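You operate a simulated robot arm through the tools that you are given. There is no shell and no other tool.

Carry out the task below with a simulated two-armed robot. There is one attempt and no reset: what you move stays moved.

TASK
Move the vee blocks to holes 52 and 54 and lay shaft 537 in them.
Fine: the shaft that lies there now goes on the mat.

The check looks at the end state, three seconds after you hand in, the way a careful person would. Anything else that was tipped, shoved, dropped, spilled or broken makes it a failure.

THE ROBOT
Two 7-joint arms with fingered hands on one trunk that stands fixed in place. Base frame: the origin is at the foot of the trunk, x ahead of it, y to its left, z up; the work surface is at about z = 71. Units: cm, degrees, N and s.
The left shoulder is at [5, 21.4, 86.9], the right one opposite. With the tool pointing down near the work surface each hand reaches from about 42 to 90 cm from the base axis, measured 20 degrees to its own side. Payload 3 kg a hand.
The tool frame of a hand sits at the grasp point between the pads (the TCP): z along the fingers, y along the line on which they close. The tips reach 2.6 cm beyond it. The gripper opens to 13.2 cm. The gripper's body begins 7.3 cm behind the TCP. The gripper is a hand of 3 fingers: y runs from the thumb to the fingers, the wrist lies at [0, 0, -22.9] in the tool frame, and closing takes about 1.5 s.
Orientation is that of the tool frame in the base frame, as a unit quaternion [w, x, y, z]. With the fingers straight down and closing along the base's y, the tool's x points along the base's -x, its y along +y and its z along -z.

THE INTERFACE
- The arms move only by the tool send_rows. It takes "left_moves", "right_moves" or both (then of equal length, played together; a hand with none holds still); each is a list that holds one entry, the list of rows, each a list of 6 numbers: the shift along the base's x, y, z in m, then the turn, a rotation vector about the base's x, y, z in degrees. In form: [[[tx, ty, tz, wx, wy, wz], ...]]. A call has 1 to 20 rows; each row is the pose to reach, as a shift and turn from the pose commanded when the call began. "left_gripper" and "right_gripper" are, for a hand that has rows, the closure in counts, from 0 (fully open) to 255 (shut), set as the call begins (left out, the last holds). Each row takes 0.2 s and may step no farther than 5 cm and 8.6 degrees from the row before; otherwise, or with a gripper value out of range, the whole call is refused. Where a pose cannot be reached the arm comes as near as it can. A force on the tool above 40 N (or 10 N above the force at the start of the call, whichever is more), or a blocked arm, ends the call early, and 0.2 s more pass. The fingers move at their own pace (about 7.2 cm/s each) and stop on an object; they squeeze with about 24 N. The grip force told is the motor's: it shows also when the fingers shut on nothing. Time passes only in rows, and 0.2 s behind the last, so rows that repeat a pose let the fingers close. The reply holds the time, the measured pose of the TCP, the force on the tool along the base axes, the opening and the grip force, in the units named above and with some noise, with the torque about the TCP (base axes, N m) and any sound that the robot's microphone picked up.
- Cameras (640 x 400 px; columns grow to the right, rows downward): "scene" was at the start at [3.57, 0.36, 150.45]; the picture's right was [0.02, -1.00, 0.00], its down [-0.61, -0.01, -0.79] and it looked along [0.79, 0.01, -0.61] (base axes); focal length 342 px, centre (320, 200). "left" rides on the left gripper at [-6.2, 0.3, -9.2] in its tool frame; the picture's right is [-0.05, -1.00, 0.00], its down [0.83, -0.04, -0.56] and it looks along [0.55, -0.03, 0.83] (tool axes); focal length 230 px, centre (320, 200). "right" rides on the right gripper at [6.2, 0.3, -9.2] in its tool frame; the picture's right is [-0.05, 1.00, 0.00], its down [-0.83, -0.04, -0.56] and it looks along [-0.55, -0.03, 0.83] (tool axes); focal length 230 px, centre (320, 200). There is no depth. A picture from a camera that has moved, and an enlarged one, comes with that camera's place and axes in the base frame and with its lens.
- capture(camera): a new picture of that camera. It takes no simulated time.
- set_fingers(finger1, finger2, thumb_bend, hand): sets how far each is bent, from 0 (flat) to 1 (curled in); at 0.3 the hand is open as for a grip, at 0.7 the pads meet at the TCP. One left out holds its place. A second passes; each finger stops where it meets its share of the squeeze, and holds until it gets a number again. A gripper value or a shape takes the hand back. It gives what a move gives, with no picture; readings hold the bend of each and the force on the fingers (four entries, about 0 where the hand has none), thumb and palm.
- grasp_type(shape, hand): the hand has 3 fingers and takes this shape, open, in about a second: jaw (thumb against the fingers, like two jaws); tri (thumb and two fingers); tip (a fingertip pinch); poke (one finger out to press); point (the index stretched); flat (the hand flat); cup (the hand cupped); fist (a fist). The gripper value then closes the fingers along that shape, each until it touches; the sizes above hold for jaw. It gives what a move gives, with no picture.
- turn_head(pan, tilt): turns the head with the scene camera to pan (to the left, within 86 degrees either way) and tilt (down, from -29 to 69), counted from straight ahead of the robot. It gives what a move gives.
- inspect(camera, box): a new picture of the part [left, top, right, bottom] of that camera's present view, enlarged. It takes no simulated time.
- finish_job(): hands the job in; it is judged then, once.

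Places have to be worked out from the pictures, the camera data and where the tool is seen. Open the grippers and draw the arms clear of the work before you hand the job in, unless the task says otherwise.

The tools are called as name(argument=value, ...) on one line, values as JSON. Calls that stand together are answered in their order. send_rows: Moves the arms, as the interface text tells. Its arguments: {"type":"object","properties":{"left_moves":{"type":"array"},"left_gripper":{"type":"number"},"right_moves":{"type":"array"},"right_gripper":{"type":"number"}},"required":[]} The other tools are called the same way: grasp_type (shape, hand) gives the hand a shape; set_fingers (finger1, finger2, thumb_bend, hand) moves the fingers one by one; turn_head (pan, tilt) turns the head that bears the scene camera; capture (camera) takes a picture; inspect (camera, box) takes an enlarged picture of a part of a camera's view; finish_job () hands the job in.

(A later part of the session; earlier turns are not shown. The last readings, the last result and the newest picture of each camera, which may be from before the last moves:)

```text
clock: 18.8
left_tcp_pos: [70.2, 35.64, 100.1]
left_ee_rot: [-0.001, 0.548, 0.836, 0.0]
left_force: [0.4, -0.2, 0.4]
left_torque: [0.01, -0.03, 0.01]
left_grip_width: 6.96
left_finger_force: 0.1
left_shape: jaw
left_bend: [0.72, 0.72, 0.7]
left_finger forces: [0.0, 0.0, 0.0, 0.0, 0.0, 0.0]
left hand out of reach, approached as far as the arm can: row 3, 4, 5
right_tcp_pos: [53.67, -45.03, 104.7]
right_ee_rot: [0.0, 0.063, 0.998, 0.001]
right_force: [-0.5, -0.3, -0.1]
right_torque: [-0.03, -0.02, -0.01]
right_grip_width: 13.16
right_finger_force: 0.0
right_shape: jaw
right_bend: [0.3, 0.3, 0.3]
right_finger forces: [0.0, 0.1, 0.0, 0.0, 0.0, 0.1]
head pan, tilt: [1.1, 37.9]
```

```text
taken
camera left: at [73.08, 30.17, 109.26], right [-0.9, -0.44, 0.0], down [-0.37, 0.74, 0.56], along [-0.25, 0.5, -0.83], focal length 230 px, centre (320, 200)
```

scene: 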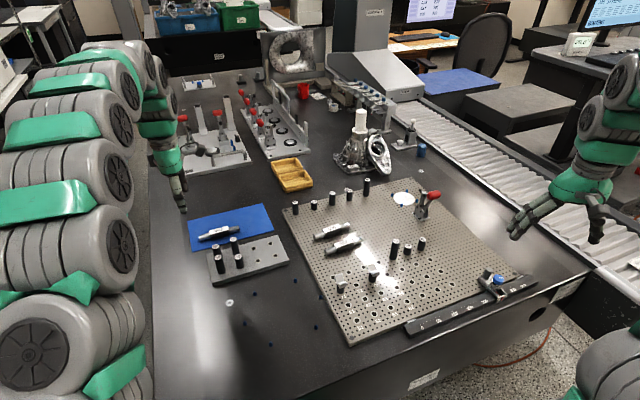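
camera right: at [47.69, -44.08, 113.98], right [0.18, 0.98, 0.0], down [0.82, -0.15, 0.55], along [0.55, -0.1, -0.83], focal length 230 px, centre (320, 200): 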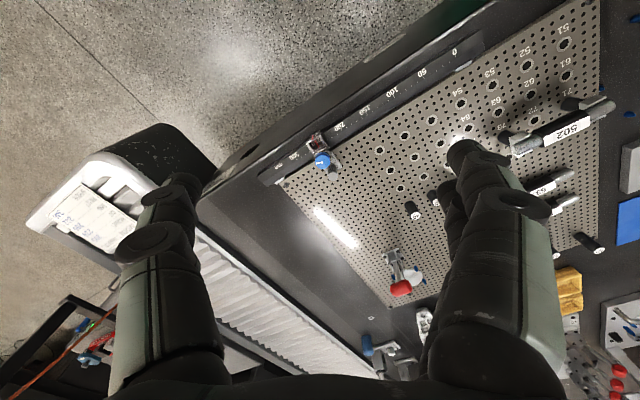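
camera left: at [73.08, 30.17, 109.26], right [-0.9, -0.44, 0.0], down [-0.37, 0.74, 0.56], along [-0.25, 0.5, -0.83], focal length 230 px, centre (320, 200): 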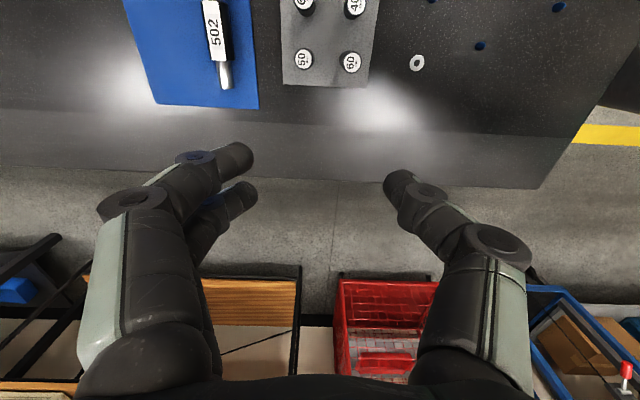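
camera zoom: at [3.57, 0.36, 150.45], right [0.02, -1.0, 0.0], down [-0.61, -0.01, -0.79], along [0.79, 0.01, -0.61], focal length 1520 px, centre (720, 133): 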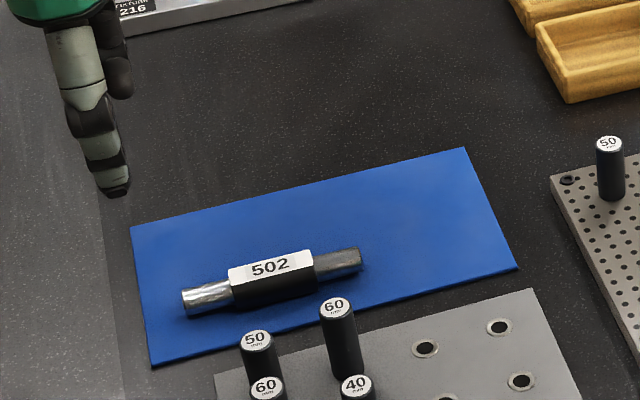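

502 lies well on the mat. Now I study the two vee blocks.

inspect(camera="scene", box=[325, 258, 389, 298])

inspect(camera="scene", box=[315, 215, 395, 300])

inspect(camera="right", box=[480, 60, 630, 160])

```text
10.00 times, centred on (357, 278) of scene
camera zoom: at [3.57, 0.36, 150.45], right [0.02, -1.0, 0.0], down [-0.61, -0.01, -0.79], along [0.79, 0.01, -0.61], focal length 3421 px, centre (-50, -580)
```

zoom: 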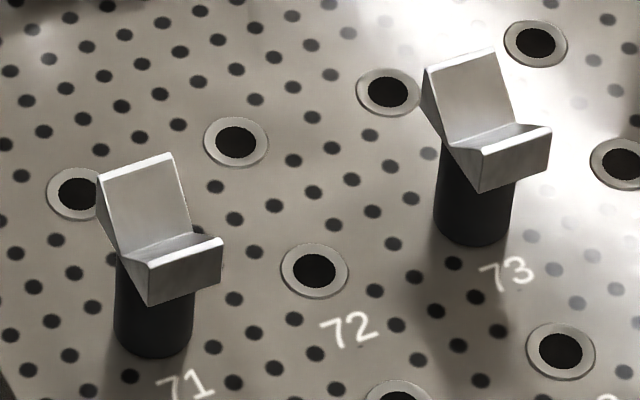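

```text
4.71 times, centred on (355, 258) of scene
camera zoom: at [3.57, 0.36, 150.45], right [0.02, -1.0, 0.0], down [-0.61, -0.01, -0.79], along [0.79, 0.01, -0.61], focal length 1610 px, centre (155, -71)
```

zoom: 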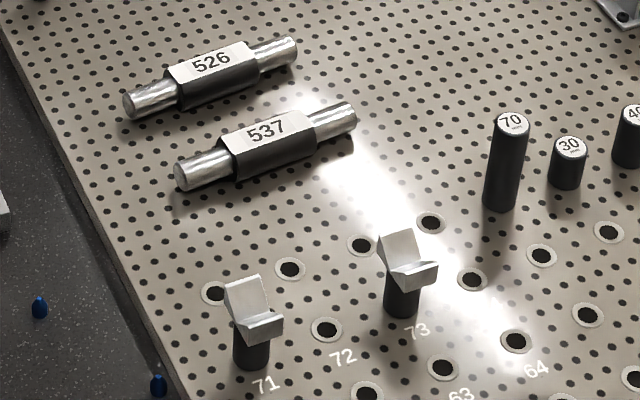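

```text
4.00 times, centred on (555, 110) of right
camera zoom: at [47.69, -44.08, 113.98], right [0.18, 0.98, 0.0], down [0.82, -0.15, 0.56], along [0.55, -0.1, -0.83], focal length 920 px, centre (-620, 560)
```

zoom: 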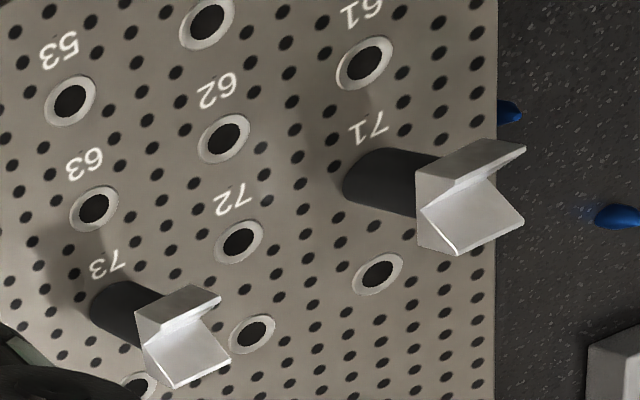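

The vee blocks are about 3.2 cm wide (across), 2 cm long, top at z≈77.8, on 2.1 cm posts. I bring the left hand over the block in 73 with the same yaw.

send_rows(left_moves=[[[0, -0.04, 0, 0, 0, 0], [0, -0.08, 0, 0, 0, 0], [0, -0.12, 0, 0, 0, 0], [-0.005, -0.16, 0, 0, 0, 0], [-0.01, -0.2, 0, 0, 0, 0], [-0.015, -0.24, 0, 0, 0, 0], [-0.02, -0.28, 0, 0, 0, 0], [-0.025, -0.32, 0, 0, 0, 0], [-0.03, -0.36, 0, 0, 0, 0], [-0.034, -0.4, 0, 0, 0, 0], [-0.034, -0.44, -0.02, 0, 0, 0], [-0.034, -0.47, -0.05, 0, 0, 0], [-0.034, -0.489, -0.09, 0, 0, 0], [-0.034, -0.489, -0.12, 0, 0, 0], [-0.034, -0.489, -0.12, 0, 0, 0], [-0.034, -0.489, -0.12, 0, 0, 0]]])

capture(camera="left")

inspect(camera="left", box=[240, 80, 400, 180])

capture(camera="scene")

```text
clock: 22.2
left_tcp_pos: [66.69, -13.14, 88.14]
left_ee_rot: [0.001, 0.549, 0.836, 0.0]
left_force: [0.3, 0.0, 0.0]
left_torque: [-0.01, -0.01, -0.03]
left_grip_width: 6.96
left_finger_force: 0.1
left_shape: jaw
left_bend: [0.72, 0.72, 0.7]
left_finger forces: [0.1, 0.0, 0.0, 0.0, 0.1, 0.0]
right_tcp_pos: [53.68, -45.1, 104.75]
right_ee_rot: [0.0, 0.062, 0.998, 0.0]
right_force: [-0.1, -0.3, -0.4]
right_torque: [0.0, -0.01, -0.02]
right_grip_width: 13.19
right_finger_force: 0.1
right_shape: jaw
right_bend: [0.3, 0.3, 0.3]
right_finger forces: [0.1, 0.0, 0.0, 0.0, 0.1, 0.0]
head pan, tilt: [1.1, 37.9]
```

```text
taken
camera left: at [69.51, -18.69, 97.43], right [-0.9, -0.44, 0.0], down [-0.37, 0.75, 0.56], along [-0.25, 0.5, -0.83], focal length 230 px, centre (320, 200)
```

left: 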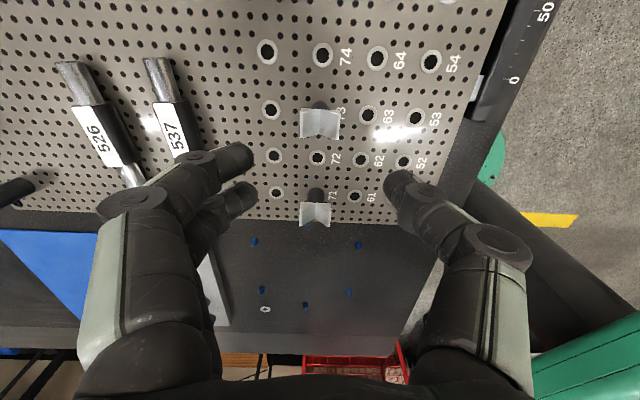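

```text
4.00 times, centred on (320, 130) of left
camera zoom: at [69.51, -18.69, 97.43], right [-0.9, -0.44, 0.0], down [-0.37, 0.75, 0.56], along [-0.25, 0.5, -0.83], focal length 920 px, centre (320, 480)
```

zoom: 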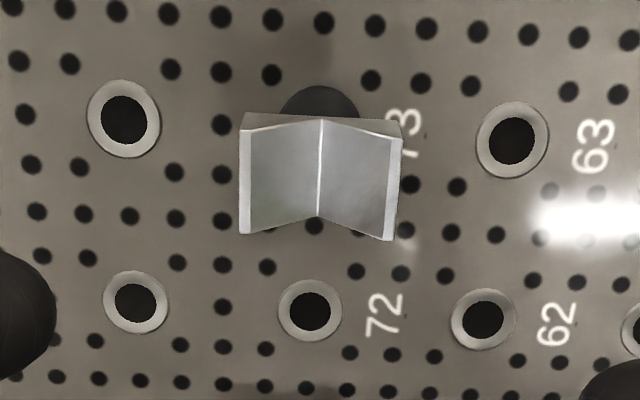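

```text
taken
```

scene: 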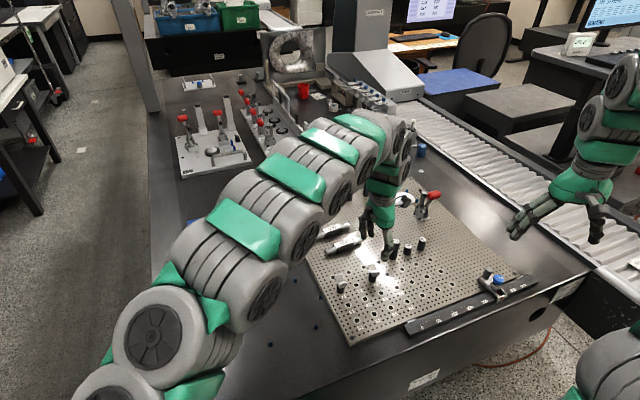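

The groove line is centred between fingers (column 320). Along the groove the wrist view suggests the block is 0.3-0.5 cm toward +e; I descend to z≈80 and recheck close up.

send_rows(left_moves=[[[0.0005, -0.001, -0.03, 0, 0, 0], [0.001, -0.0025, -0.06, 0, 0, 0], [0.001, -0.0025, -0.075, 0, 0, 0], [0.001, -0.0025, -0.08, 0, 0, 0], [0.001, -0.0025, -0.08, 0, 0, 0]]])

capture(camera="left")

inspect(camera="scene", box=[340, 225, 420, 300])

```text
clock: 23.4
left_tcp_pos: [66.9, -13.32, 80.05]
left_ee_rot: [-0.001, 0.549, 0.836, 0.0]
left_force: [-0.5, 0.2, 0.4]
left_torque: [0.02, -0.03, 0.02]
left_grip_width: 6.95
left_finger_force: 0.0
left_shape: jaw
left_bend: [0.72, 0.72, 0.7]
left_finger forces: [0.0, 0.0, 0.0, 0.1, 0.0, 0.0]
right_tcp_pos: [53.71, -45.05, 104.71]
right_ee_rot: [0.0, 0.063, 0.998, 0.001]
right_force: [0.2, -0.2, 0.1]
right_torque: [0.01, 0.0, 0.02]
right_grip_width: 13.19
right_finger_force: 0.0
right_shape: jaw
right_bend: [0.3, 0.3, 0.3]
right_finger forces: [0.0, 0.1, 0.0, 0.0, 0.0, 0.0]
head pan, tilt: [1.1, 37.9]
```

```text
taken
camera left: at [69.79, -18.88, 89.33], right [-0.9, -0.44, 0.0], down [-0.37, 0.74, 0.56], along [-0.25, 0.5, -0.83], focal length 230 px, centre (320, 200)
```

left: 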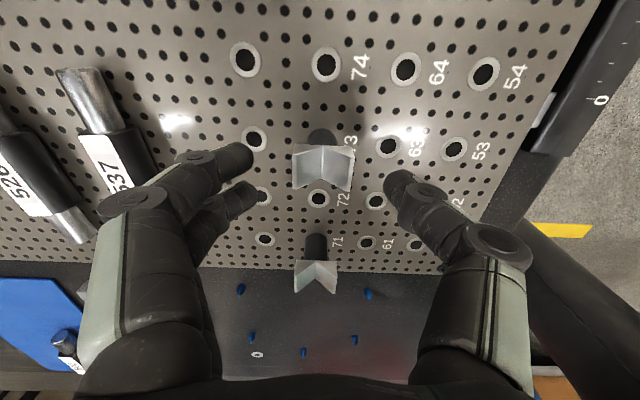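

```text
5.33 times, centred on (380, 262) of scene
camera zoom: at [3.57, 0.36, 150.45], right [0.02, -1.0, 0.0], down [-0.61, -0.01, -0.79], along [0.79, 0.01, -0.61], focal length 1824 px, centre (0, -133)
```

zoom: 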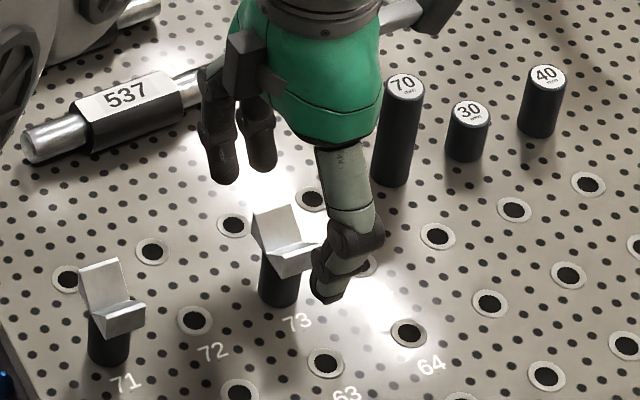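

Kinematics projected into the scene view put the block within 0.15 cm of the hand centre, while the wrist view hints 0.3 cm; I enlarge to settle it.

inspect(camera="left", box=[180, 110, 460, 240])

inspect(camera="scene", box=[356, 240, 412, 290])

inspect(camera="right", box=[420, 60, 640, 220])

```text
2.29 times, centred on (320, 175) of left
camera zoom: at [69.79, -18.88, 89.33], right [-0.9, -0.44, 0.0], down [-0.37, 0.74, 0.56], along [-0.25, 0.5, -0.83], focal length 526 px, centre (320, 257)
```

zoom: 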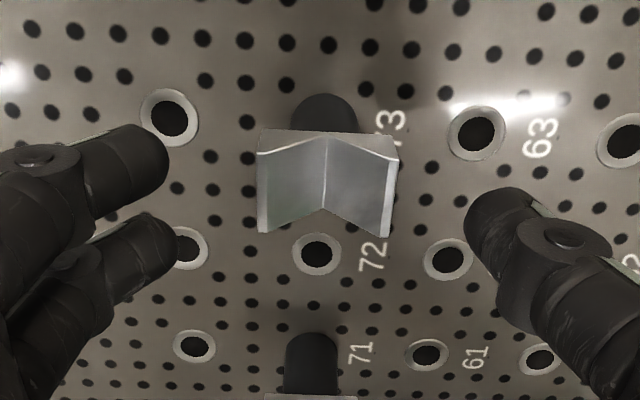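

```text
8.00 times, centred on (384, 265) of scene
camera zoom: at [3.57, 0.36, 150.45], right [0.02, -1.0, 0.0], down [-0.61, -0.01, -0.79], along [0.79, 0.01, -0.61], focal length 2736 px, centre (-192, -320)
```

zoom: 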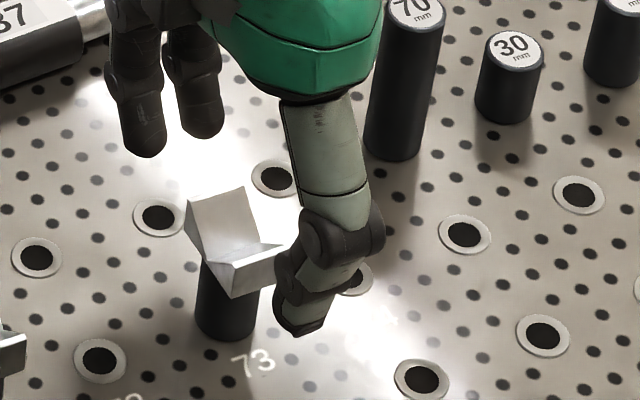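

```text
2.50 times, centred on (530, 140) of right
camera zoom: at [47.68, -44.07, 113.98], right [0.18, 0.98, 0.0], down [0.82, -0.15, 0.56], along [0.55, -0.1, -0.83], focal length 575 px, centre (-205, 350)
```

zoom: 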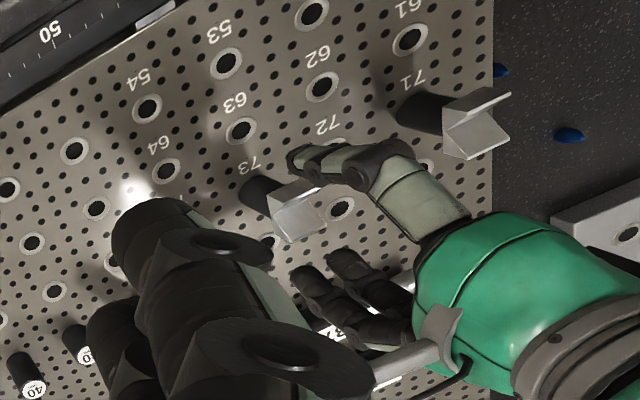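

Finger midline is about 0.35 cm short of the block's centre in all three views, so I shift by that along the groove and lower to z≈77.3, then close.

send_rows(left_moves=[[[0.0007, -0.0016, 0, 0, 0, 0], [0.0014, -0.0032, 0, 0, 0, 0], [0.0014, -0.0032, -0.01, 0, 0, 0], [0.0014, -0.0032, -0.02, 0, 0, 0], [0.0014, -0.0032, -0.027, 0, 0, 0], [0.0014, -0.0032, -0.027, 0, 0, 0]]])

inspect(camera="left", box=[180, 110, 460, 285])

inspect(camera="scene", box=[356, 240, 412, 290])

inspect(camera="right", box=[420, 60, 640, 220])

```text
clock: 24.8
left_tcp_pos: [66.91, -13.87, 77.33]
left_ee_rot: [0.0, 0.549, 0.836, 0.0]
left_force: [-0.2, -0.4, 0.1]
left_torque: [0.03, 0.01, 0.03]
left_grip_width: 6.93
left_finger_force: 0.1
left_shape: jaw
left_bend: [0.72, 0.72, 0.7]
left_finger forces: [0.0, 0.0, 0.0, 0.1, 0.0, 0.0]
right_tcp_pos: [53.79, -45.07, 104.75]
right_ee_rot: [0.0, 0.063, 0.998, 0.0]
right_force: [1.1, -0.2, 0.4]
right_torque: [0.02, -0.01, 0.02]
right_grip_width: 13.19
right_finger_force: 0.0
right_shape: jaw
right_bend: [0.3, 0.3, 0.3]
right_finger forces: [0.0, 0.0, 0.0, 0.0, 0.0, 0.0]
head pan, tilt: [1.1, 37.9]
```

```text
2.29 times, centred on (320, 198) of left
camera zoom: at [69.81, -19.37, 86.6], right [-0.9, -0.44, 0.0], down [-0.37, 0.74, 0.56], along [-0.25, 0.5, -0.83], focal length 526 px, centre (320, 206)
```

zoom: 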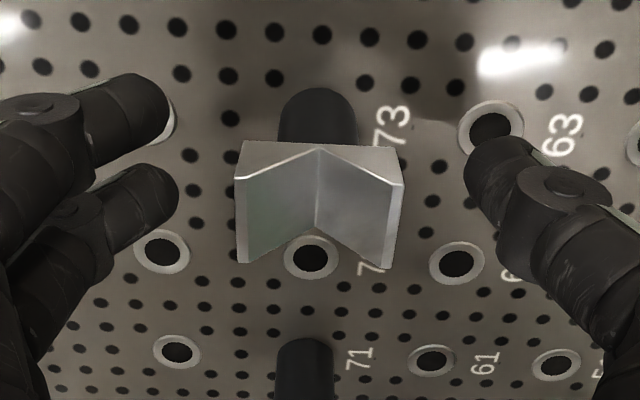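

```text
8.00 times, centred on (384, 265) of scene
camera zoom: at [3.57, 0.36, 150.45], right [0.02, -1.0, 0.0], down [-0.61, -0.01, -0.79], along [0.79, 0.01, -0.61], focal length 2736 px, centre (-192, -320)
```

zoom: 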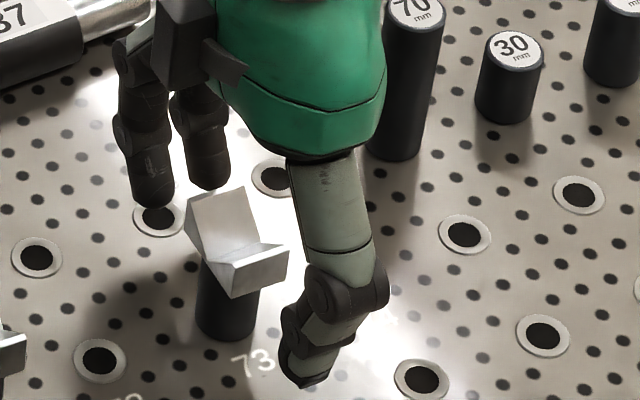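

```text
2.50 times, centred on (530, 140) of right
camera zoom: at [47.69, -44.08, 113.98], right [0.18, 0.98, 0.0], down [0.82, -0.15, 0.56], along [0.55, -0.1, -0.83], focal length 575 px, centre (-205, 350)
```

zoom: 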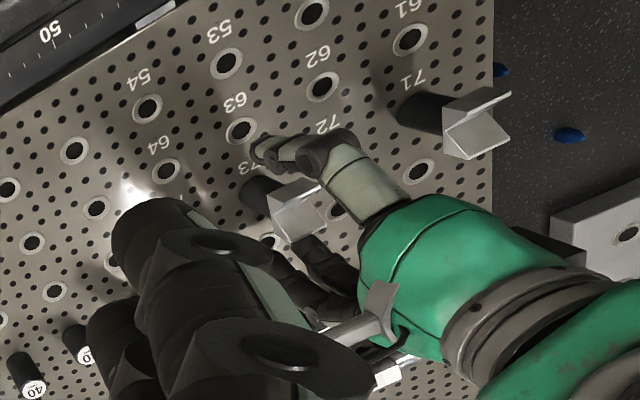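

The block is now centred at the TCP. I close on it.

send_rows(left_moves=[[[0, 0, 0, 0, 0, 0], [0, 0, 0, 0, 0, 0], [0, 0, 0, 0, 0, 0], [0, 0, 0, 0, 0, 0], [0, 0, 0, 0, 0, 0], [0, 0, 0, 0, 0, 0], [0, 0, 0, 0, 0, 0]]], left_gripper=255)

inspect(camera="left", box=[180, 110, 460, 285])

inspect(camera="scene", box=[356, 240, 412, 290])

inspect(camera="right", box=[420, 60, 640, 220])

```text
clock: 26.4
left_tcp_pos: [67.0, -13.79, 77.33]
left_ee_rot: [-0.001, 0.549, 0.836, 0.001]
left_force: [-0.3, 0.0, -1.8]
left_torque: [-0.04, 0.06, 0.02]
left_grip_width: 1.23
left_finger_force: 23.9
left_shape: jaw
left_bend: [0.72, 0.73, 0.73]
left_finger forces: [0.1, 13.8, 0.0, 0.1, 18.1, 0.0]
right_tcp_pos: [53.79, -45.25, 104.72]
right_ee_rot: [0.0, 0.062, 0.998, 0.0]
right_force: [-0.7, 0.5, 0.3]
right_torque: [-0.02, -0.03, -0.01]
right_grip_width: 13.22
right_finger_force: 0.1
right_shape: jaw
right_bend: [0.3, 0.3, 0.3]
right_finger forces: [0.1, 0.0, 0.0, 0.0, 0.0, 0.0]
head pan, tilt: [1.1, 37.9]
```

```text
2.29 times, centred on (320, 198) of left
camera zoom: at [69.81, -19.37, 86.6], right [-0.9, -0.44, 0.0], down [-0.37, 0.74, 0.56], along [-0.25, 0.5, -0.83], focal length 526 px, centre (320, 206)
```

zoom: 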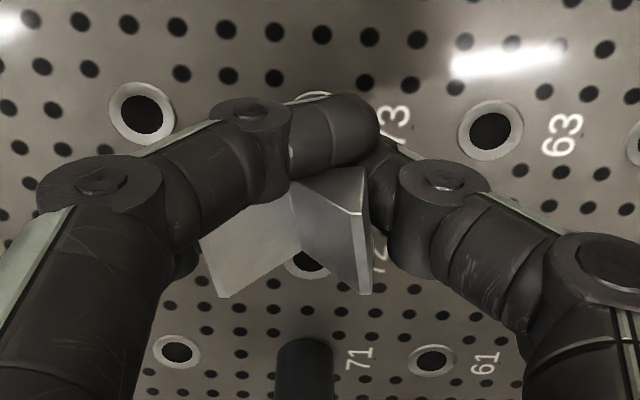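

```text
8.00 times, centred on (384, 265) of scene
camera zoom: at [3.57, 0.36, 150.45], right [0.02, -1.0, 0.0], down [-0.61, -0.01, -0.79], along [0.79, 0.01, -0.61], focal length 2736 px, centre (-192, -320)
```

zoom: 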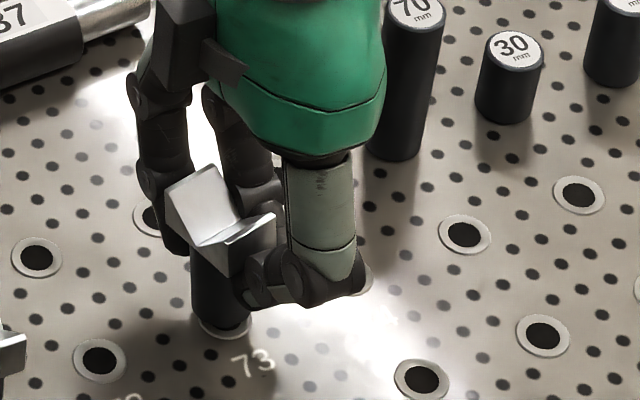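

```text
2.50 times, centred on (530, 140) of right
camera zoom: at [47.68, -44.07, 113.98], right [0.18, 0.98, 0.0], down [0.82, -0.15, 0.55], along [0.55, -0.1, -0.83], focal length 575 px, centre (-205, 350)
```

zoom: 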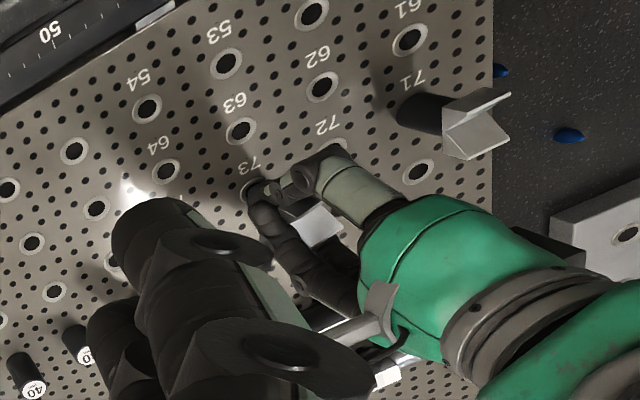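

The block was turned by an off-centre squeeze: the +e finger missed its end, so the kinematic estimate was the right one. I look closely at whether the spigot is still in the hole before doing anything.

inspect(camera="scene", box=[368, 254, 400, 284])

inspect(camera="right", box=[490, 110, 590, 180])

inspect(camera="left", box=[240, 140, 400, 260])

```text
13.33 times, centred on (384, 269) of scene
camera zoom: at [3.57, 0.36, 150.45], right [0.02, -1.0, 0.0], down [-0.61, -0.01, -0.79], along [0.79, 0.01, -0.61], focal length 4561 px, centre (-533, -720)
```

zoom: 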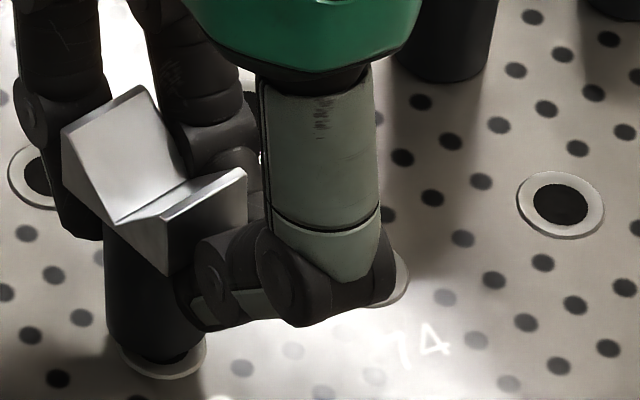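

```text
5.71 times, centred on (540, 145) of right
camera zoom: at [47.68, -44.07, 113.98], right [0.18, 0.98, 0.0], down [0.82, -0.15, 0.55], along [0.55, -0.1, -0.83], focal length 1315 px, centre (-937, 514)
```

zoom: 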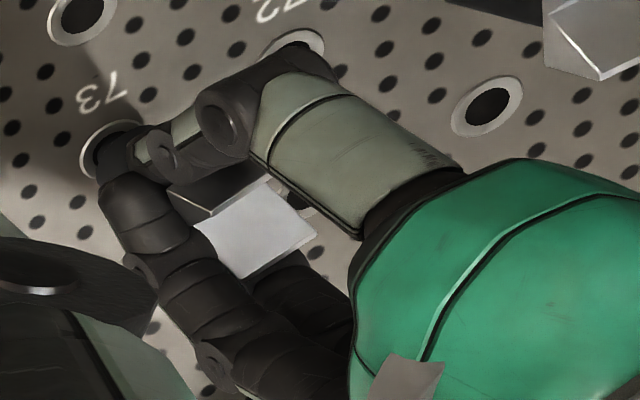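

```text
3.33 times, centred on (320, 200) of left
camera zoom: at [69.81, -19.37, 86.6], right [-0.9, -0.44, 0.0], down [-0.37, 0.74, 0.56], along [-0.25, 0.5, -0.83], focal length 767 px, centre (320, 200)
```

zoom: 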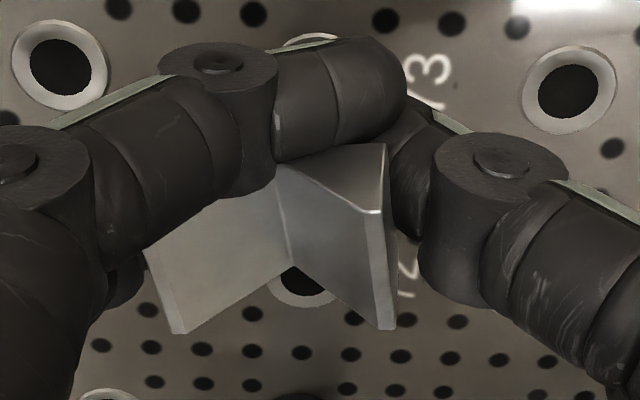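

I enlarge further on the post's foot.

inspect(camera="scene", box=[370, 266, 386, 284])

inspect(camera="right", box=[496, 120, 532, 150])

inspect(camera="scene", box=[334, 272, 350, 292])

```text
16.00 times, centred on (378, 275) of scene
camera zoom: at [3.57, 0.36, 150.45], right [0.02, -1.0, 0.0], down [-0.61, -0.01, -0.79], along [0.79, 0.01, -0.61], focal length 5473 px, centre (-608, -1000)
```

zoom: 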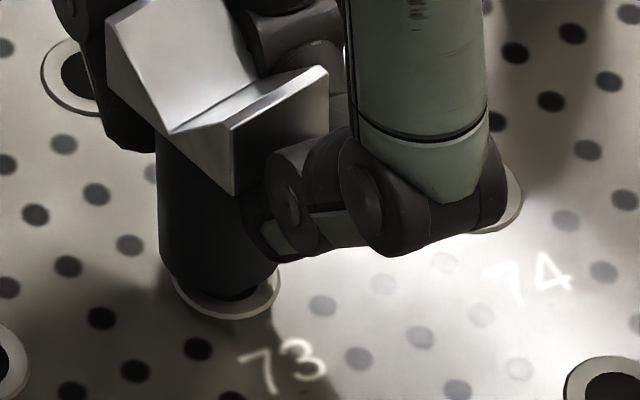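

```text
13.33 times, centred on (514, 135) of right
camera zoom: at [47.68, -44.07, 113.98], right [0.18, 0.98, 0.0], down [0.82, -0.15, 0.55], along [0.55, -0.1, -0.83], focal length 3068 px, centre (-2267, 1067)
```

zoom: 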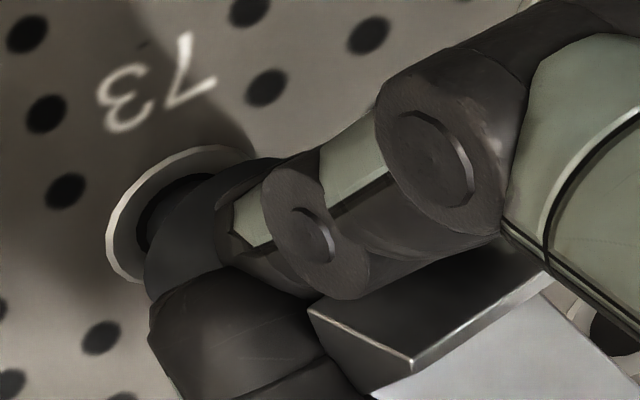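

```text
16.00 times, centred on (342, 282) of scene
camera zoom: at [3.57, 0.36, 150.45], right [0.02, -1.0, 0.0], down [-0.61, -0.01, -0.79], along [0.79, 0.01, -0.61], focal length 5473 px, centre (-32, -1112)
```

zoom: 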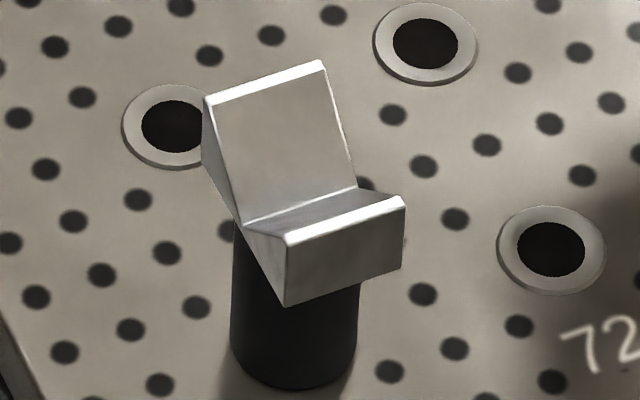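

The foot is only about 0.4-0.5 cm up and still over the ring, so the fingers closed on the post just under the block and wedged it upward. I ease it back down, watching the force.

send_rows(left_moves=[[[0, 0, -0.001, 0, 0, 0], [0, 0, -0.002, 0, 0, 0], [0, 0, -0.003, 0, 0, 0]]])

inspect(camera="scene", box=[370, 266, 386, 284])

```text
clock: 27.2
left_tcp_pos: [67.03, -13.82, 77.12]
left_ee_rot: [0.001, 0.549, 0.836, 0.0]
left_force: [-2.0, -0.8, -0.6]
left_torque: [-0.03, 0.09, 0.01]
left_grip_width: 1.24
left_finger_force: 24.0
left_shape: jaw
left_bend: [0.72, 0.72, 0.73]
left_finger forces: [0.2, 14.1, 0.0, 0.0, 19.8, 0.1]
right_tcp_pos: [53.66, -45.19, 104.71]
right_ee_rot: [0.0, 0.063, 0.998, 0.0]
right_force: [-0.1, 0.3, -0.4]
right_torque: [-0.02, -0.01, 0.01]
right_grip_width: 13.19
right_finger_force: 0.1
right_shape: jaw
right_bend: [0.3, 0.3, 0.3]
right_finger forces: [0.1, 0.0, 0.0, 0.0, 0.1, 0.1]
head pan, tilt: [1.1, 37.9]
```

```text
16.00 times, centred on (378, 275) of scene
camera zoom: at [3.57, 0.36, 150.45], right [0.02, -1.0, 0.0], down [-0.61, -0.01, -0.79], along [0.79, 0.01, -0.61], focal length 5473 px, centre (-608, -1000)
```

zoom: 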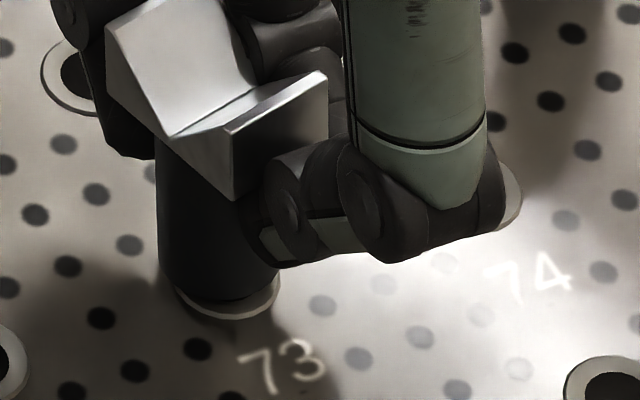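

It is going down into the hole. A further 2 mm.

send_rows(left_moves=[[[-0.0005, 0, -0.001, 0, 0, 0], [-0.0005, 0, -0.002, 0, 0, 0], [-0.0005, 0, -0.0025, 0, 0, 0]]])

inspect(camera="scene", box=[370, 266, 386, 284])

```text
clock: 28.0
left_tcp_pos: [66.94, -13.77, 76.85]
left_ee_rot: [-0.001, 0.549, 0.836, 0.0]
left_force: [-2.3, -2.9, 1.2]
left_torque: [-0.1, 0.08, -0.02]
left_grip_width: 1.25
left_finger_force: 23.6
left_shape: jaw
left_bend: [0.72, 0.72, 0.73]
left_finger forces: [0.1, 13.9, 0.0, 0.1, 20.9, 0.0]
right_tcp_pos: [53.58, -45.12, 104.63]
right_ee_rot: [0.0, 0.063, 0.998, 0.0]
right_force: [-0.9, 0.0, 1.4]
right_torque: [0.01, 0.01, 0.02]
right_grip_width: 13.2
right_finger_force: 0.2
right_shape: jaw
right_bend: [0.3, 0.3, 0.3]
right_finger forces: [0.0, 0.0, 0.1, 0.1, 0.0, 0.0]
head pan, tilt: [1.1, 37.9]
```

```text
16.00 times, centred on (378, 275) of scene
camera zoom: at [3.56, 0.36, 150.45], right [0.02, -1.0, 0.0], down [-0.61, -0.01, -0.79], along [0.79, 0.01, -0.61], focal length 5473 px, centre (-608, -1000)
```

zoom: 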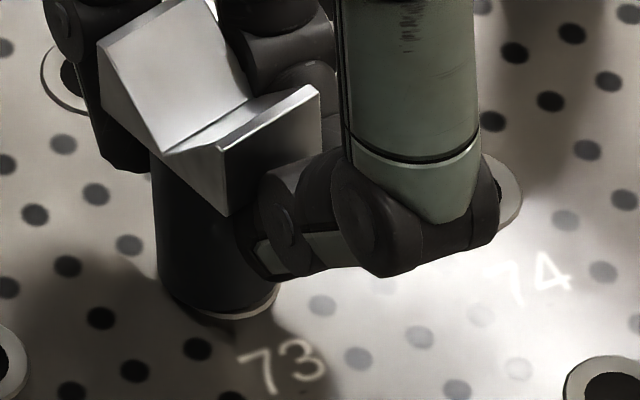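

It is nearly seated, with a slight lean. I open the hand so it drops back into the hole.

send_rows(left_moves=[[[0, 0, 0, 0, 0, 0], [0, 0, 0, 0, 0, 0], [0, 0, 0, 0, 0, 0], [0, 0, 0, 0, 0, 0]]], left_gripper=120)

inspect(camera="scene", box=[362, 250, 394, 284])

inspect(camera="left", box=[180, 110, 460, 285])

```text
clock: 29.0
left_tcp_pos: [66.91, -13.7, 76.87]
left_ee_rot: [0.0, 0.55, 0.835, 0.001]
left_force: [-0.3, -0.3, 0.1]
left_torque: [0.01, -0.04, -0.01]
left_grip_width: 6.92
left_finger_force: 0.1
left_shape: jaw
left_bend: [0.72, 0.72, 0.7]
left_finger forces: [0.0, 0.0, 0.0, 0.1, 0.1, 0.0]
right_tcp_pos: [53.77, -45.16, 104.69]
right_ee_rot: [0.0, 0.063, 0.998, 0.0]
right_force: [-0.9, 0.3, 0.0]
right_torque: [-0.01, -0.03, 0.01]
right_grip_width: 13.21
right_finger_force: 0.1
right_shape: jaw
right_bend: [0.3, 0.3, 0.3]
right_finger forces: [0.1, 0.1, 0.0, 0.0, 0.0, 0.0]
head pan, tilt: [1.1, 37.9]
```

```text
11.76 times, centred on (378, 267) of scene
camera zoom: at [3.57, 0.36, 150.45], right [0.02, -1.0, 0.0], down [-0.61, -0.01, -0.79], along [0.79, 0.01, -0.61], focal length 4024 px, centre (-362, -588)
```

zoom: 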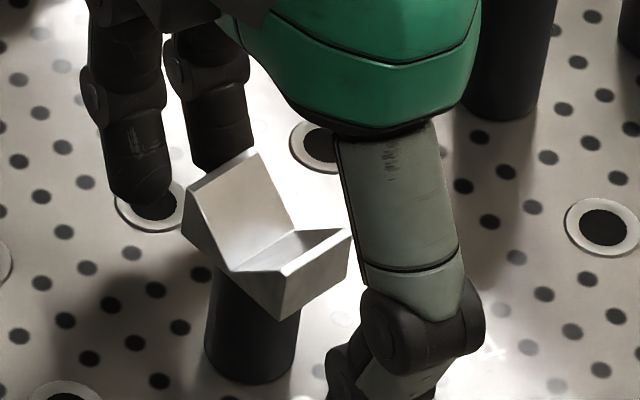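

```text
2.29 times, centred on (320, 198) of left
camera zoom: at [69.78, -19.26, 86.1], right [-0.9, -0.44, 0.0], down [-0.37, 0.74, 0.56], along [-0.25, 0.5, -0.83], focal length 526 px, centre (320, 206)
```

zoom: 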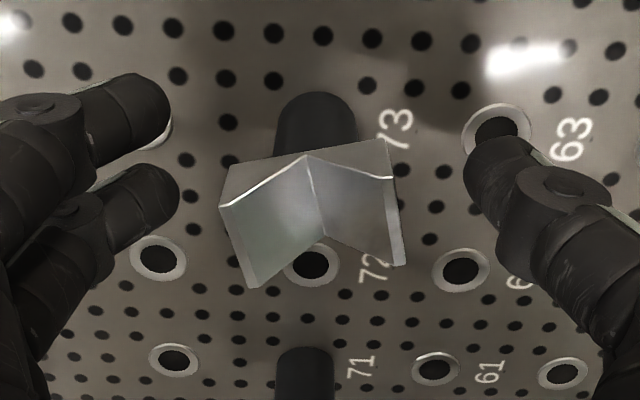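

It dropped back, seated and only yawed. I raise to z≈78.5 so the fingertips meet the block's side faces, and move back 0.5 cm along the row to be over hole 73 by kinematics; then look.

send_rows(left_moves=[[[0, 0, 0.008, 0, 0, 0], [-0.0008, 0.002, 0.014, 0, 0, 0], [-0.0016, 0.0044, 0.0163, 0, 0, 0], [-0.0016, 0.0044, 0.0163, 0, 0, 0], [-0.0016, 0.0044, 0.0163, 0, 0, 0]]])

inspect(camera="scene", box=[356, 240, 412, 290])

inspect(camera="left", box=[180, 110, 460, 285])

```text
clock: 30.2
left_tcp_pos: [66.7, -13.18, 78.64]
left_ee_rot: [0.0, 0.549, 0.836, 0.0]
left_force: [0.2, 0.4, 0.4]
left_torque: [-0.06, 0.03, -0.01]
left_grip_width: 6.91
left_finger_force: 0.0
left_shape: jaw
left_bend: [0.72, 0.72, 0.7]
left_finger forces: [0.0, 0.0, 0.1, 0.0, 0.1, 0.0]
right_tcp_pos: [53.65, -45.09, 104.65]
right_ee_rot: [0.0, 0.063, 0.998, 0.0]
right_force: [0.0, 1.1, 0.0]
right_torque: [0.0, 0.03, 0.03]
right_grip_width: 13.2
right_finger_force: 0.0
right_shape: jaw
right_bend: [0.3, 0.3, 0.3]
right_finger forces: [0.0, 0.1, 0.0, 0.0, 0.0, 0.0]
head pan, tilt: [1.1, 37.9]
```

```text
8.00 times, centred on (384, 265) of scene
camera zoom: at [3.57, 0.36, 150.45], right [0.02, -1.0, 0.0], down [-0.61, -0.01, -0.79], along [0.79, 0.01, -0.61], focal length 2736 px, centre (-192, -320)
```

zoom: 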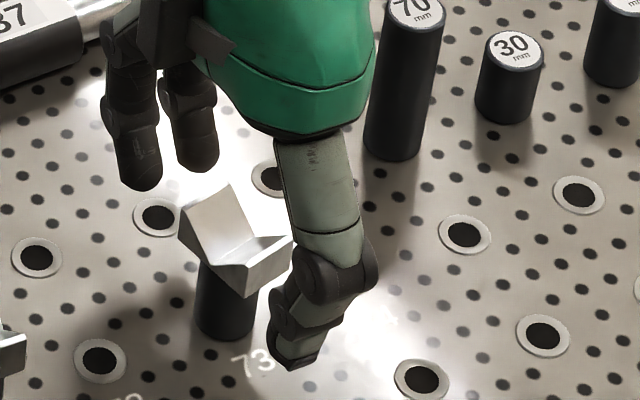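

```text
2.29 times, centred on (320, 198) of left
camera zoom: at [69.58, -18.82, 87.82], right [-0.9, -0.44, 0.0], down [-0.37, 0.74, 0.56], along [-0.25, 0.5, -0.83], focal length 526 px, centre (320, 206)
```

zoom: 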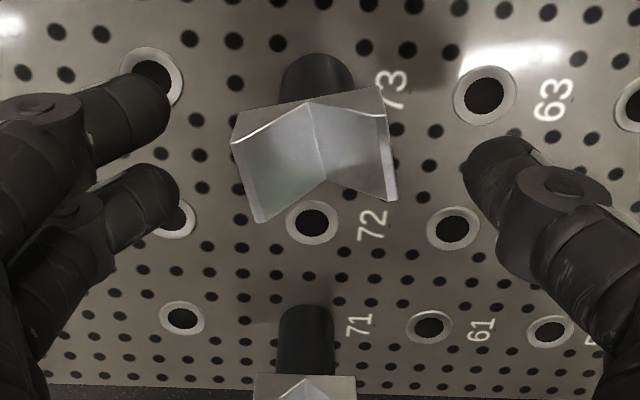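

Scene projection puts the finger midline about 0.25 cm short of the block, so the right spot lies midway between this and the earlier one. I shift 0.25 cm along the row and look again.

send_rows(left_moves=[[[0.0005, -0.0012, 0, 0, 0, 0], [0.001, -0.0024, 0, 0, 0, 0], [0.001, -0.0024, 0, 0, 0, 0], [0.001, -0.0024, 0, 0, 0, 0]]])

inspect(camera="scene", box=[356, 240, 412, 290])

inspect(camera="right", box=[460, 80, 600, 190])

```text
clock: 31.2
left_tcp_pos: [66.95, -13.52, 78.57]
left_ee_rot: [0.0, 0.549, 0.836, 0.0]
left_force: [1.1, -0.2, 0.2]
left_torque: [0.0, 0.0, 0.01]
left_grip_width: 6.92
left_finger_force: 0.0
left_shape: jaw
left_bend: [0.72, 0.72, 0.7]
left_finger forces: [0.0, 0.0, 0.0, 0.1, 0.0, 0.1]
right_tcp_pos: [53.67, -45.07, 104.77]
right_ee_rot: [0.0, 0.063, 0.998, -0.001]
right_force: [0.3, -0.6, 0.8]
right_torque: [-0.04, -0.03, 0.01]
right_grip_width: 13.19
right_finger_force: 0.1
right_shape: jaw
right_bend: [0.3, 0.3, 0.3]
right_finger forces: [0.0, 0.1, 0.1, 0.1, 0.0, 0.0]
head pan, tilt: [1.1, 37.9]
```

```text
8.00 times, centred on (384, 265) of scene
camera zoom: at [3.57, 0.36, 150.45], right [0.02, -1.0, 0.0], down [-0.61, -0.01, -0.79], along [0.79, 0.01, -0.61], focal length 2736 px, centre (-192, -320)
```

zoom: 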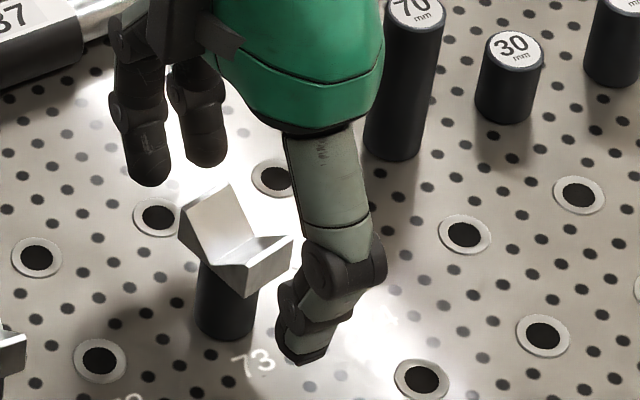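

```text
3.64 times, centred on (530, 135) of right
camera zoom: at [47.68, -44.07, 113.97], right [0.18, 0.98, 0.0], down [0.82, -0.15, 0.55], along [0.55, -0.1, -0.83], focal length 837 px, centre (-444, 436)
```

zoom: 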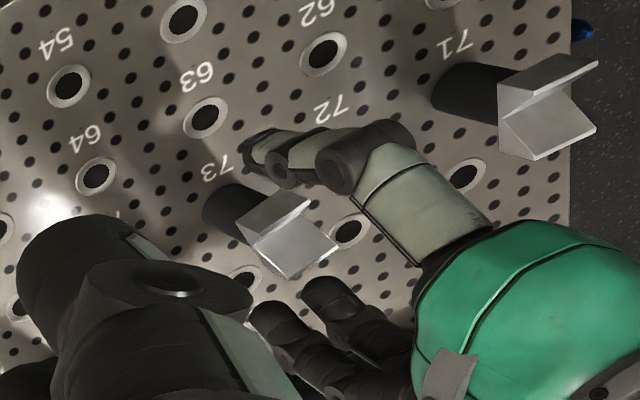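

Views and kinematics now say the fingers are about 0.15-0.2 cm too far; I step back 0.15 cm and close slowly.

send_rows(left_moves=[[[-0.0006, 0.0014, 0, 0, 0, 0], [-0.0006, 0.0014, 0, 0, 0, 0], [-0.0006, 0.0014, 0, 0, 0, 0]]])

send_rows(left_moves=[[[0, 0, 0, 0, 0, 0], [0, 0, 0, 0, 0, 0], [0, 0, 0, 0, 0, 0], [0, 0, 0, 0, 0, 0], [0, 0, 0, 0, 0, 0]]], left_gripper=180)

inspect(camera="scene", box=[356, 240, 412, 290])

inspect(camera="left", box=[180, 110, 460, 285])

inspect(camera="right", box=[460, 80, 600, 190])

```text
clock: 32.0
left_tcp_pos: [66.77, -13.46, 78.55]
left_ee_rot: [0.0, 0.549, 0.836, 0.0]
left_force: [-0.1, -0.2, 0.4]
left_torque: [-0.01, 0.01, -0.04]
left_grip_width: 6.89
left_finger_force: 0.1
left_shape: jaw
left_bend: [0.72, 0.72, 0.7]
left_finger forces: [0.0, 0.0, 0.1, 0.0, 0.0, 0.0]
right_tcp_pos: [53.67, -45.19, 104.69]
right_ee_rot: [0.0, 0.063, 0.998, 0.0]
right_force: [-1.3, -0.3, 0.0]
right_torque: [0.0, -0.02, 0.0]
right_grip_width: 13.2
right_finger_force: 0.1
right_shape: jaw
right_bend: [0.3, 0.3, 0.3]
right_finger forces: [0.0, 0.0, 0.0, 0.1, 0.0, 0.0]
head pan, tilt: [1.1, 37.9]
```

```text
clock: 33.2
left_tcp_pos: [66.82, -13.46, 78.58]
left_ee_rot: [0.0, 0.549, 0.836, 0.0]
left_force: [-0.9, -0.2, -1.4]
left_torque: [0.0, -0.01, -0.01]
left_grip_width: 3.92
left_finger_force: 0.1
left_shape: jaw
left_bend: [0.73, 0.73, 0.7]
left_finger forces: [0.1, 0.0, 0.0, 0.0, 0.0, 0.1]
right_tcp_pos: [53.71, -45.19, 104.7]
right_ee_rot: [0.001, 0.063, 0.998, -0.001]
right_force: [0.0, -0.1, 0.3]
right_torque: [-0.02, -0.02, 0.0]
right_grip_width: 13.18
right_finger_force: 0.1
right_shape: jaw
right_bend: [0.3, 0.3, 0.3]
right_finger forces: [0.0, 0.1, 0.0, 0.1, 0.0, 0.0]
head pan, tilt: [1.1, 37.9]
```

```text
8.00 times, centred on (384, 265) of scene
camera zoom: at [3.57, 0.36, 150.45], right [0.02, -1.0, 0.0], down [-0.61, -0.01, -0.79], along [0.79, 0.01, -0.61], focal length 2736 px, centre (-192, -320)
```

zoom: 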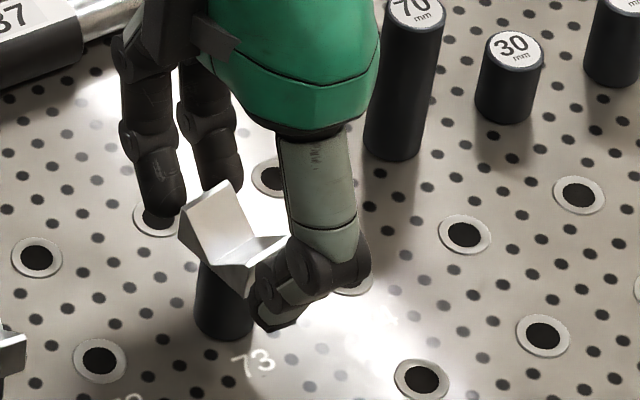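

```text
2.29 times, centred on (320, 198) of left
camera zoom: at [69.7, -18.97, 87.86], right [-0.9, -0.44, 0.0], down [-0.37, 0.74, 0.56], along [-0.25, 0.5, -0.83], focal length 526 px, centre (320, 206)
```

zoom: 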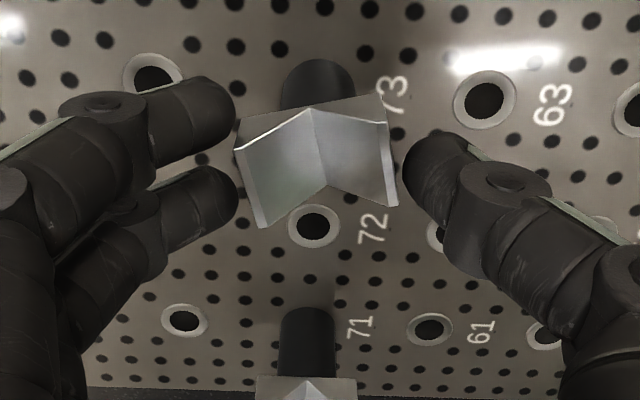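

```text
3.64 times, centred on (530, 135) of right
camera zoom: at [47.69, -44.08, 113.98], right [0.18, 0.98, 0.0], down [0.82, -0.15, 0.56], along [0.55, -0.1, -0.83], focal length 837 px, centre (-444, 436)
```

zoom: 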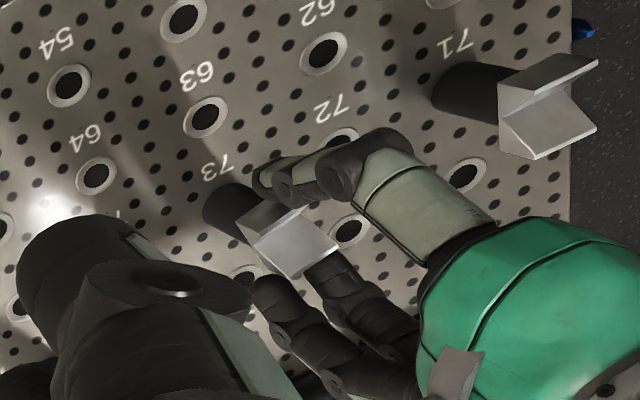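

The fingers now straddle the faces symmetrically, but the tips sit a little low against the block's lower edge. I raise 0.5 cm and then close.

send_rows(left_moves=[[[0, 0, 0.003, 0, 0, 0], [0, 0, 0.005, 0, 0, 0], [0, 0, 0.005, 0, 0, 0]]])

send_rows(left_moves=[[[0, 0, 0, 0, 0, 0], [0, 0, 0, 0, 0, 0], [0, 0, 0, 0, 0, 0], [0, 0, 0, 0, 0, 0], [0, 0, 0, 0, 0, 0]]], left_gripper=255)

inspect(camera="scene", box=[356, 240, 412, 290])

inspect(camera="left", box=[180, 110, 460, 285])

inspect(camera="right", box=[460, 80, 600, 190])

```text
clock: 34.0
left_tcp_pos: [66.79, -13.34, 79.06]
left_ee_rot: [-0.001, 0.549, 0.836, 0.0]
left_force: [-0.7, -0.6, -0.2]
left_torque: [-0.02, 0.02, 0.0]
left_grip_width: 3.9
left_finger_force: 0.0
left_shape: jaw
left_bend: [0.73, 0.73, 0.7]
left_finger forces: [0.0, 0.1, 0.0, 0.0, 0.1, 0.0]
right_tcp_pos: [53.71, -45.15, 104.71]
right_ee_rot: [0.0, 0.063, 0.998, 0.0]
right_force: [0.5, 0.1, -0.3]
right_torque: [-0.02, 0.04, 0.0]
right_grip_width: 13.21
right_finger_force: 0.0
right_shape: jaw
right_bend: [0.3, 0.3, 0.3]
right_finger forces: [0.1, 0.1, 0.0, 0.1, 0.0, 0.0]
head pan, tilt: [1.1, 37.9]
```

```text
clock: 35.2
left_tcp_pos: [66.76, -13.39, 79.16]
left_ee_rot: [-0.001, 0.549, 0.836, 0.001]
left_force: [-0.2, 0.1, 0.3]
left_torque: [-0.01, 0.04, 0.01]
left_grip_width: 2.71
left_finger_force: 23.8
left_shape: jaw
left_bend: [0.74, 0.73, 0.7]
left_finger forces: [9.9, 14.5, 0.0, 0.1, 21.3, 0.0]
right_tcp_pos: [53.64, -45.18, 104.71]
right_ee_rot: [0.0, 0.063, 0.998, 0.0]
right_force: [0.7, -0.6, -0.1]
right_torque: [0.0, 0.0, 0.0]
right_grip_width: 13.21
right_finger_force: 0.0
right_shape: jaw
right_bend: [0.3, 0.3, 0.3]
right_finger forces: [0.1, 0.1, 0.0, 0.0, 0.1, 0.1]
head pan, tilt: [1.1, 37.9]
```

```text
8.00 times, centred on (384, 265) of scene
camera zoom: at [3.57, 0.36, 150.45], right [0.02, -1.0, 0.0], down [-0.61, -0.01, -0.79], along [0.79, 0.01, -0.61], focal length 2736 px, centre (-192, -320)
```

zoom: 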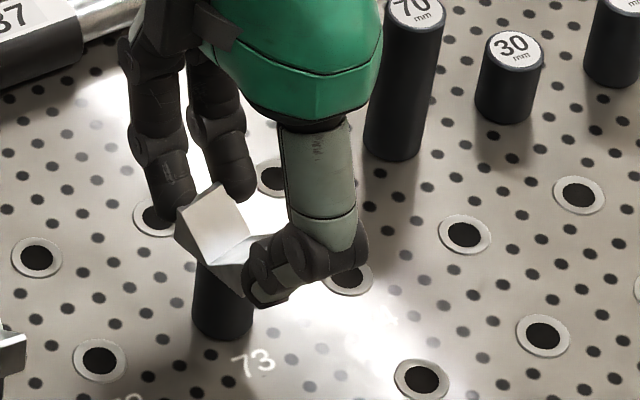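

```text
2.29 times, centred on (320, 198) of left
camera zoom: at [69.66, -18.99, 88.36], right [-0.9, -0.44, 0.0], down [-0.37, 0.74, 0.56], along [-0.25, 0.5, -0.83], focal length 526 px, centre (320, 206)
```

zoom: 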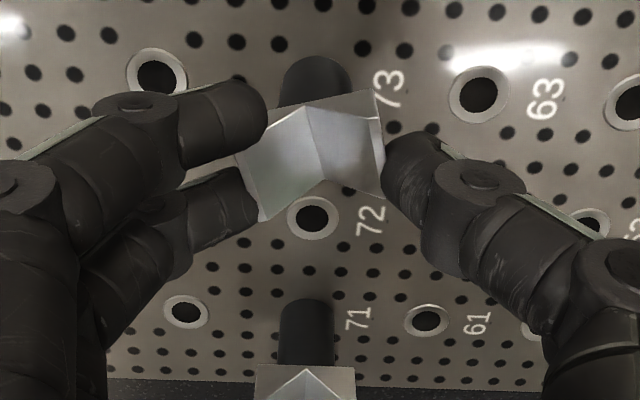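

```text
3.64 times, centred on (530, 135) of right
camera zoom: at [47.69, -44.08, 113.98], right [0.18, 0.98, 0.0], down [0.82, -0.15, 0.56], along [0.55, -0.1, -0.83], focal length 837 px, centre (-444, 436)
```

zoom: 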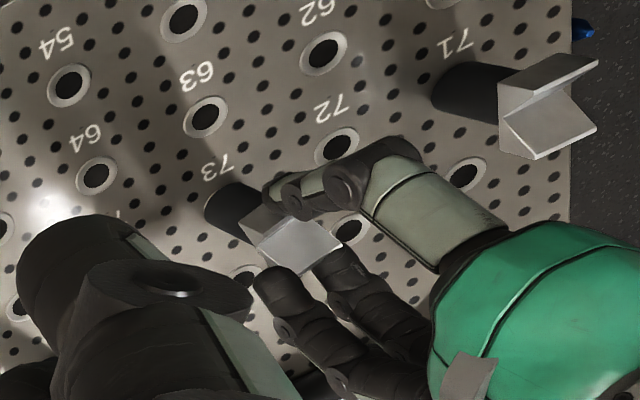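

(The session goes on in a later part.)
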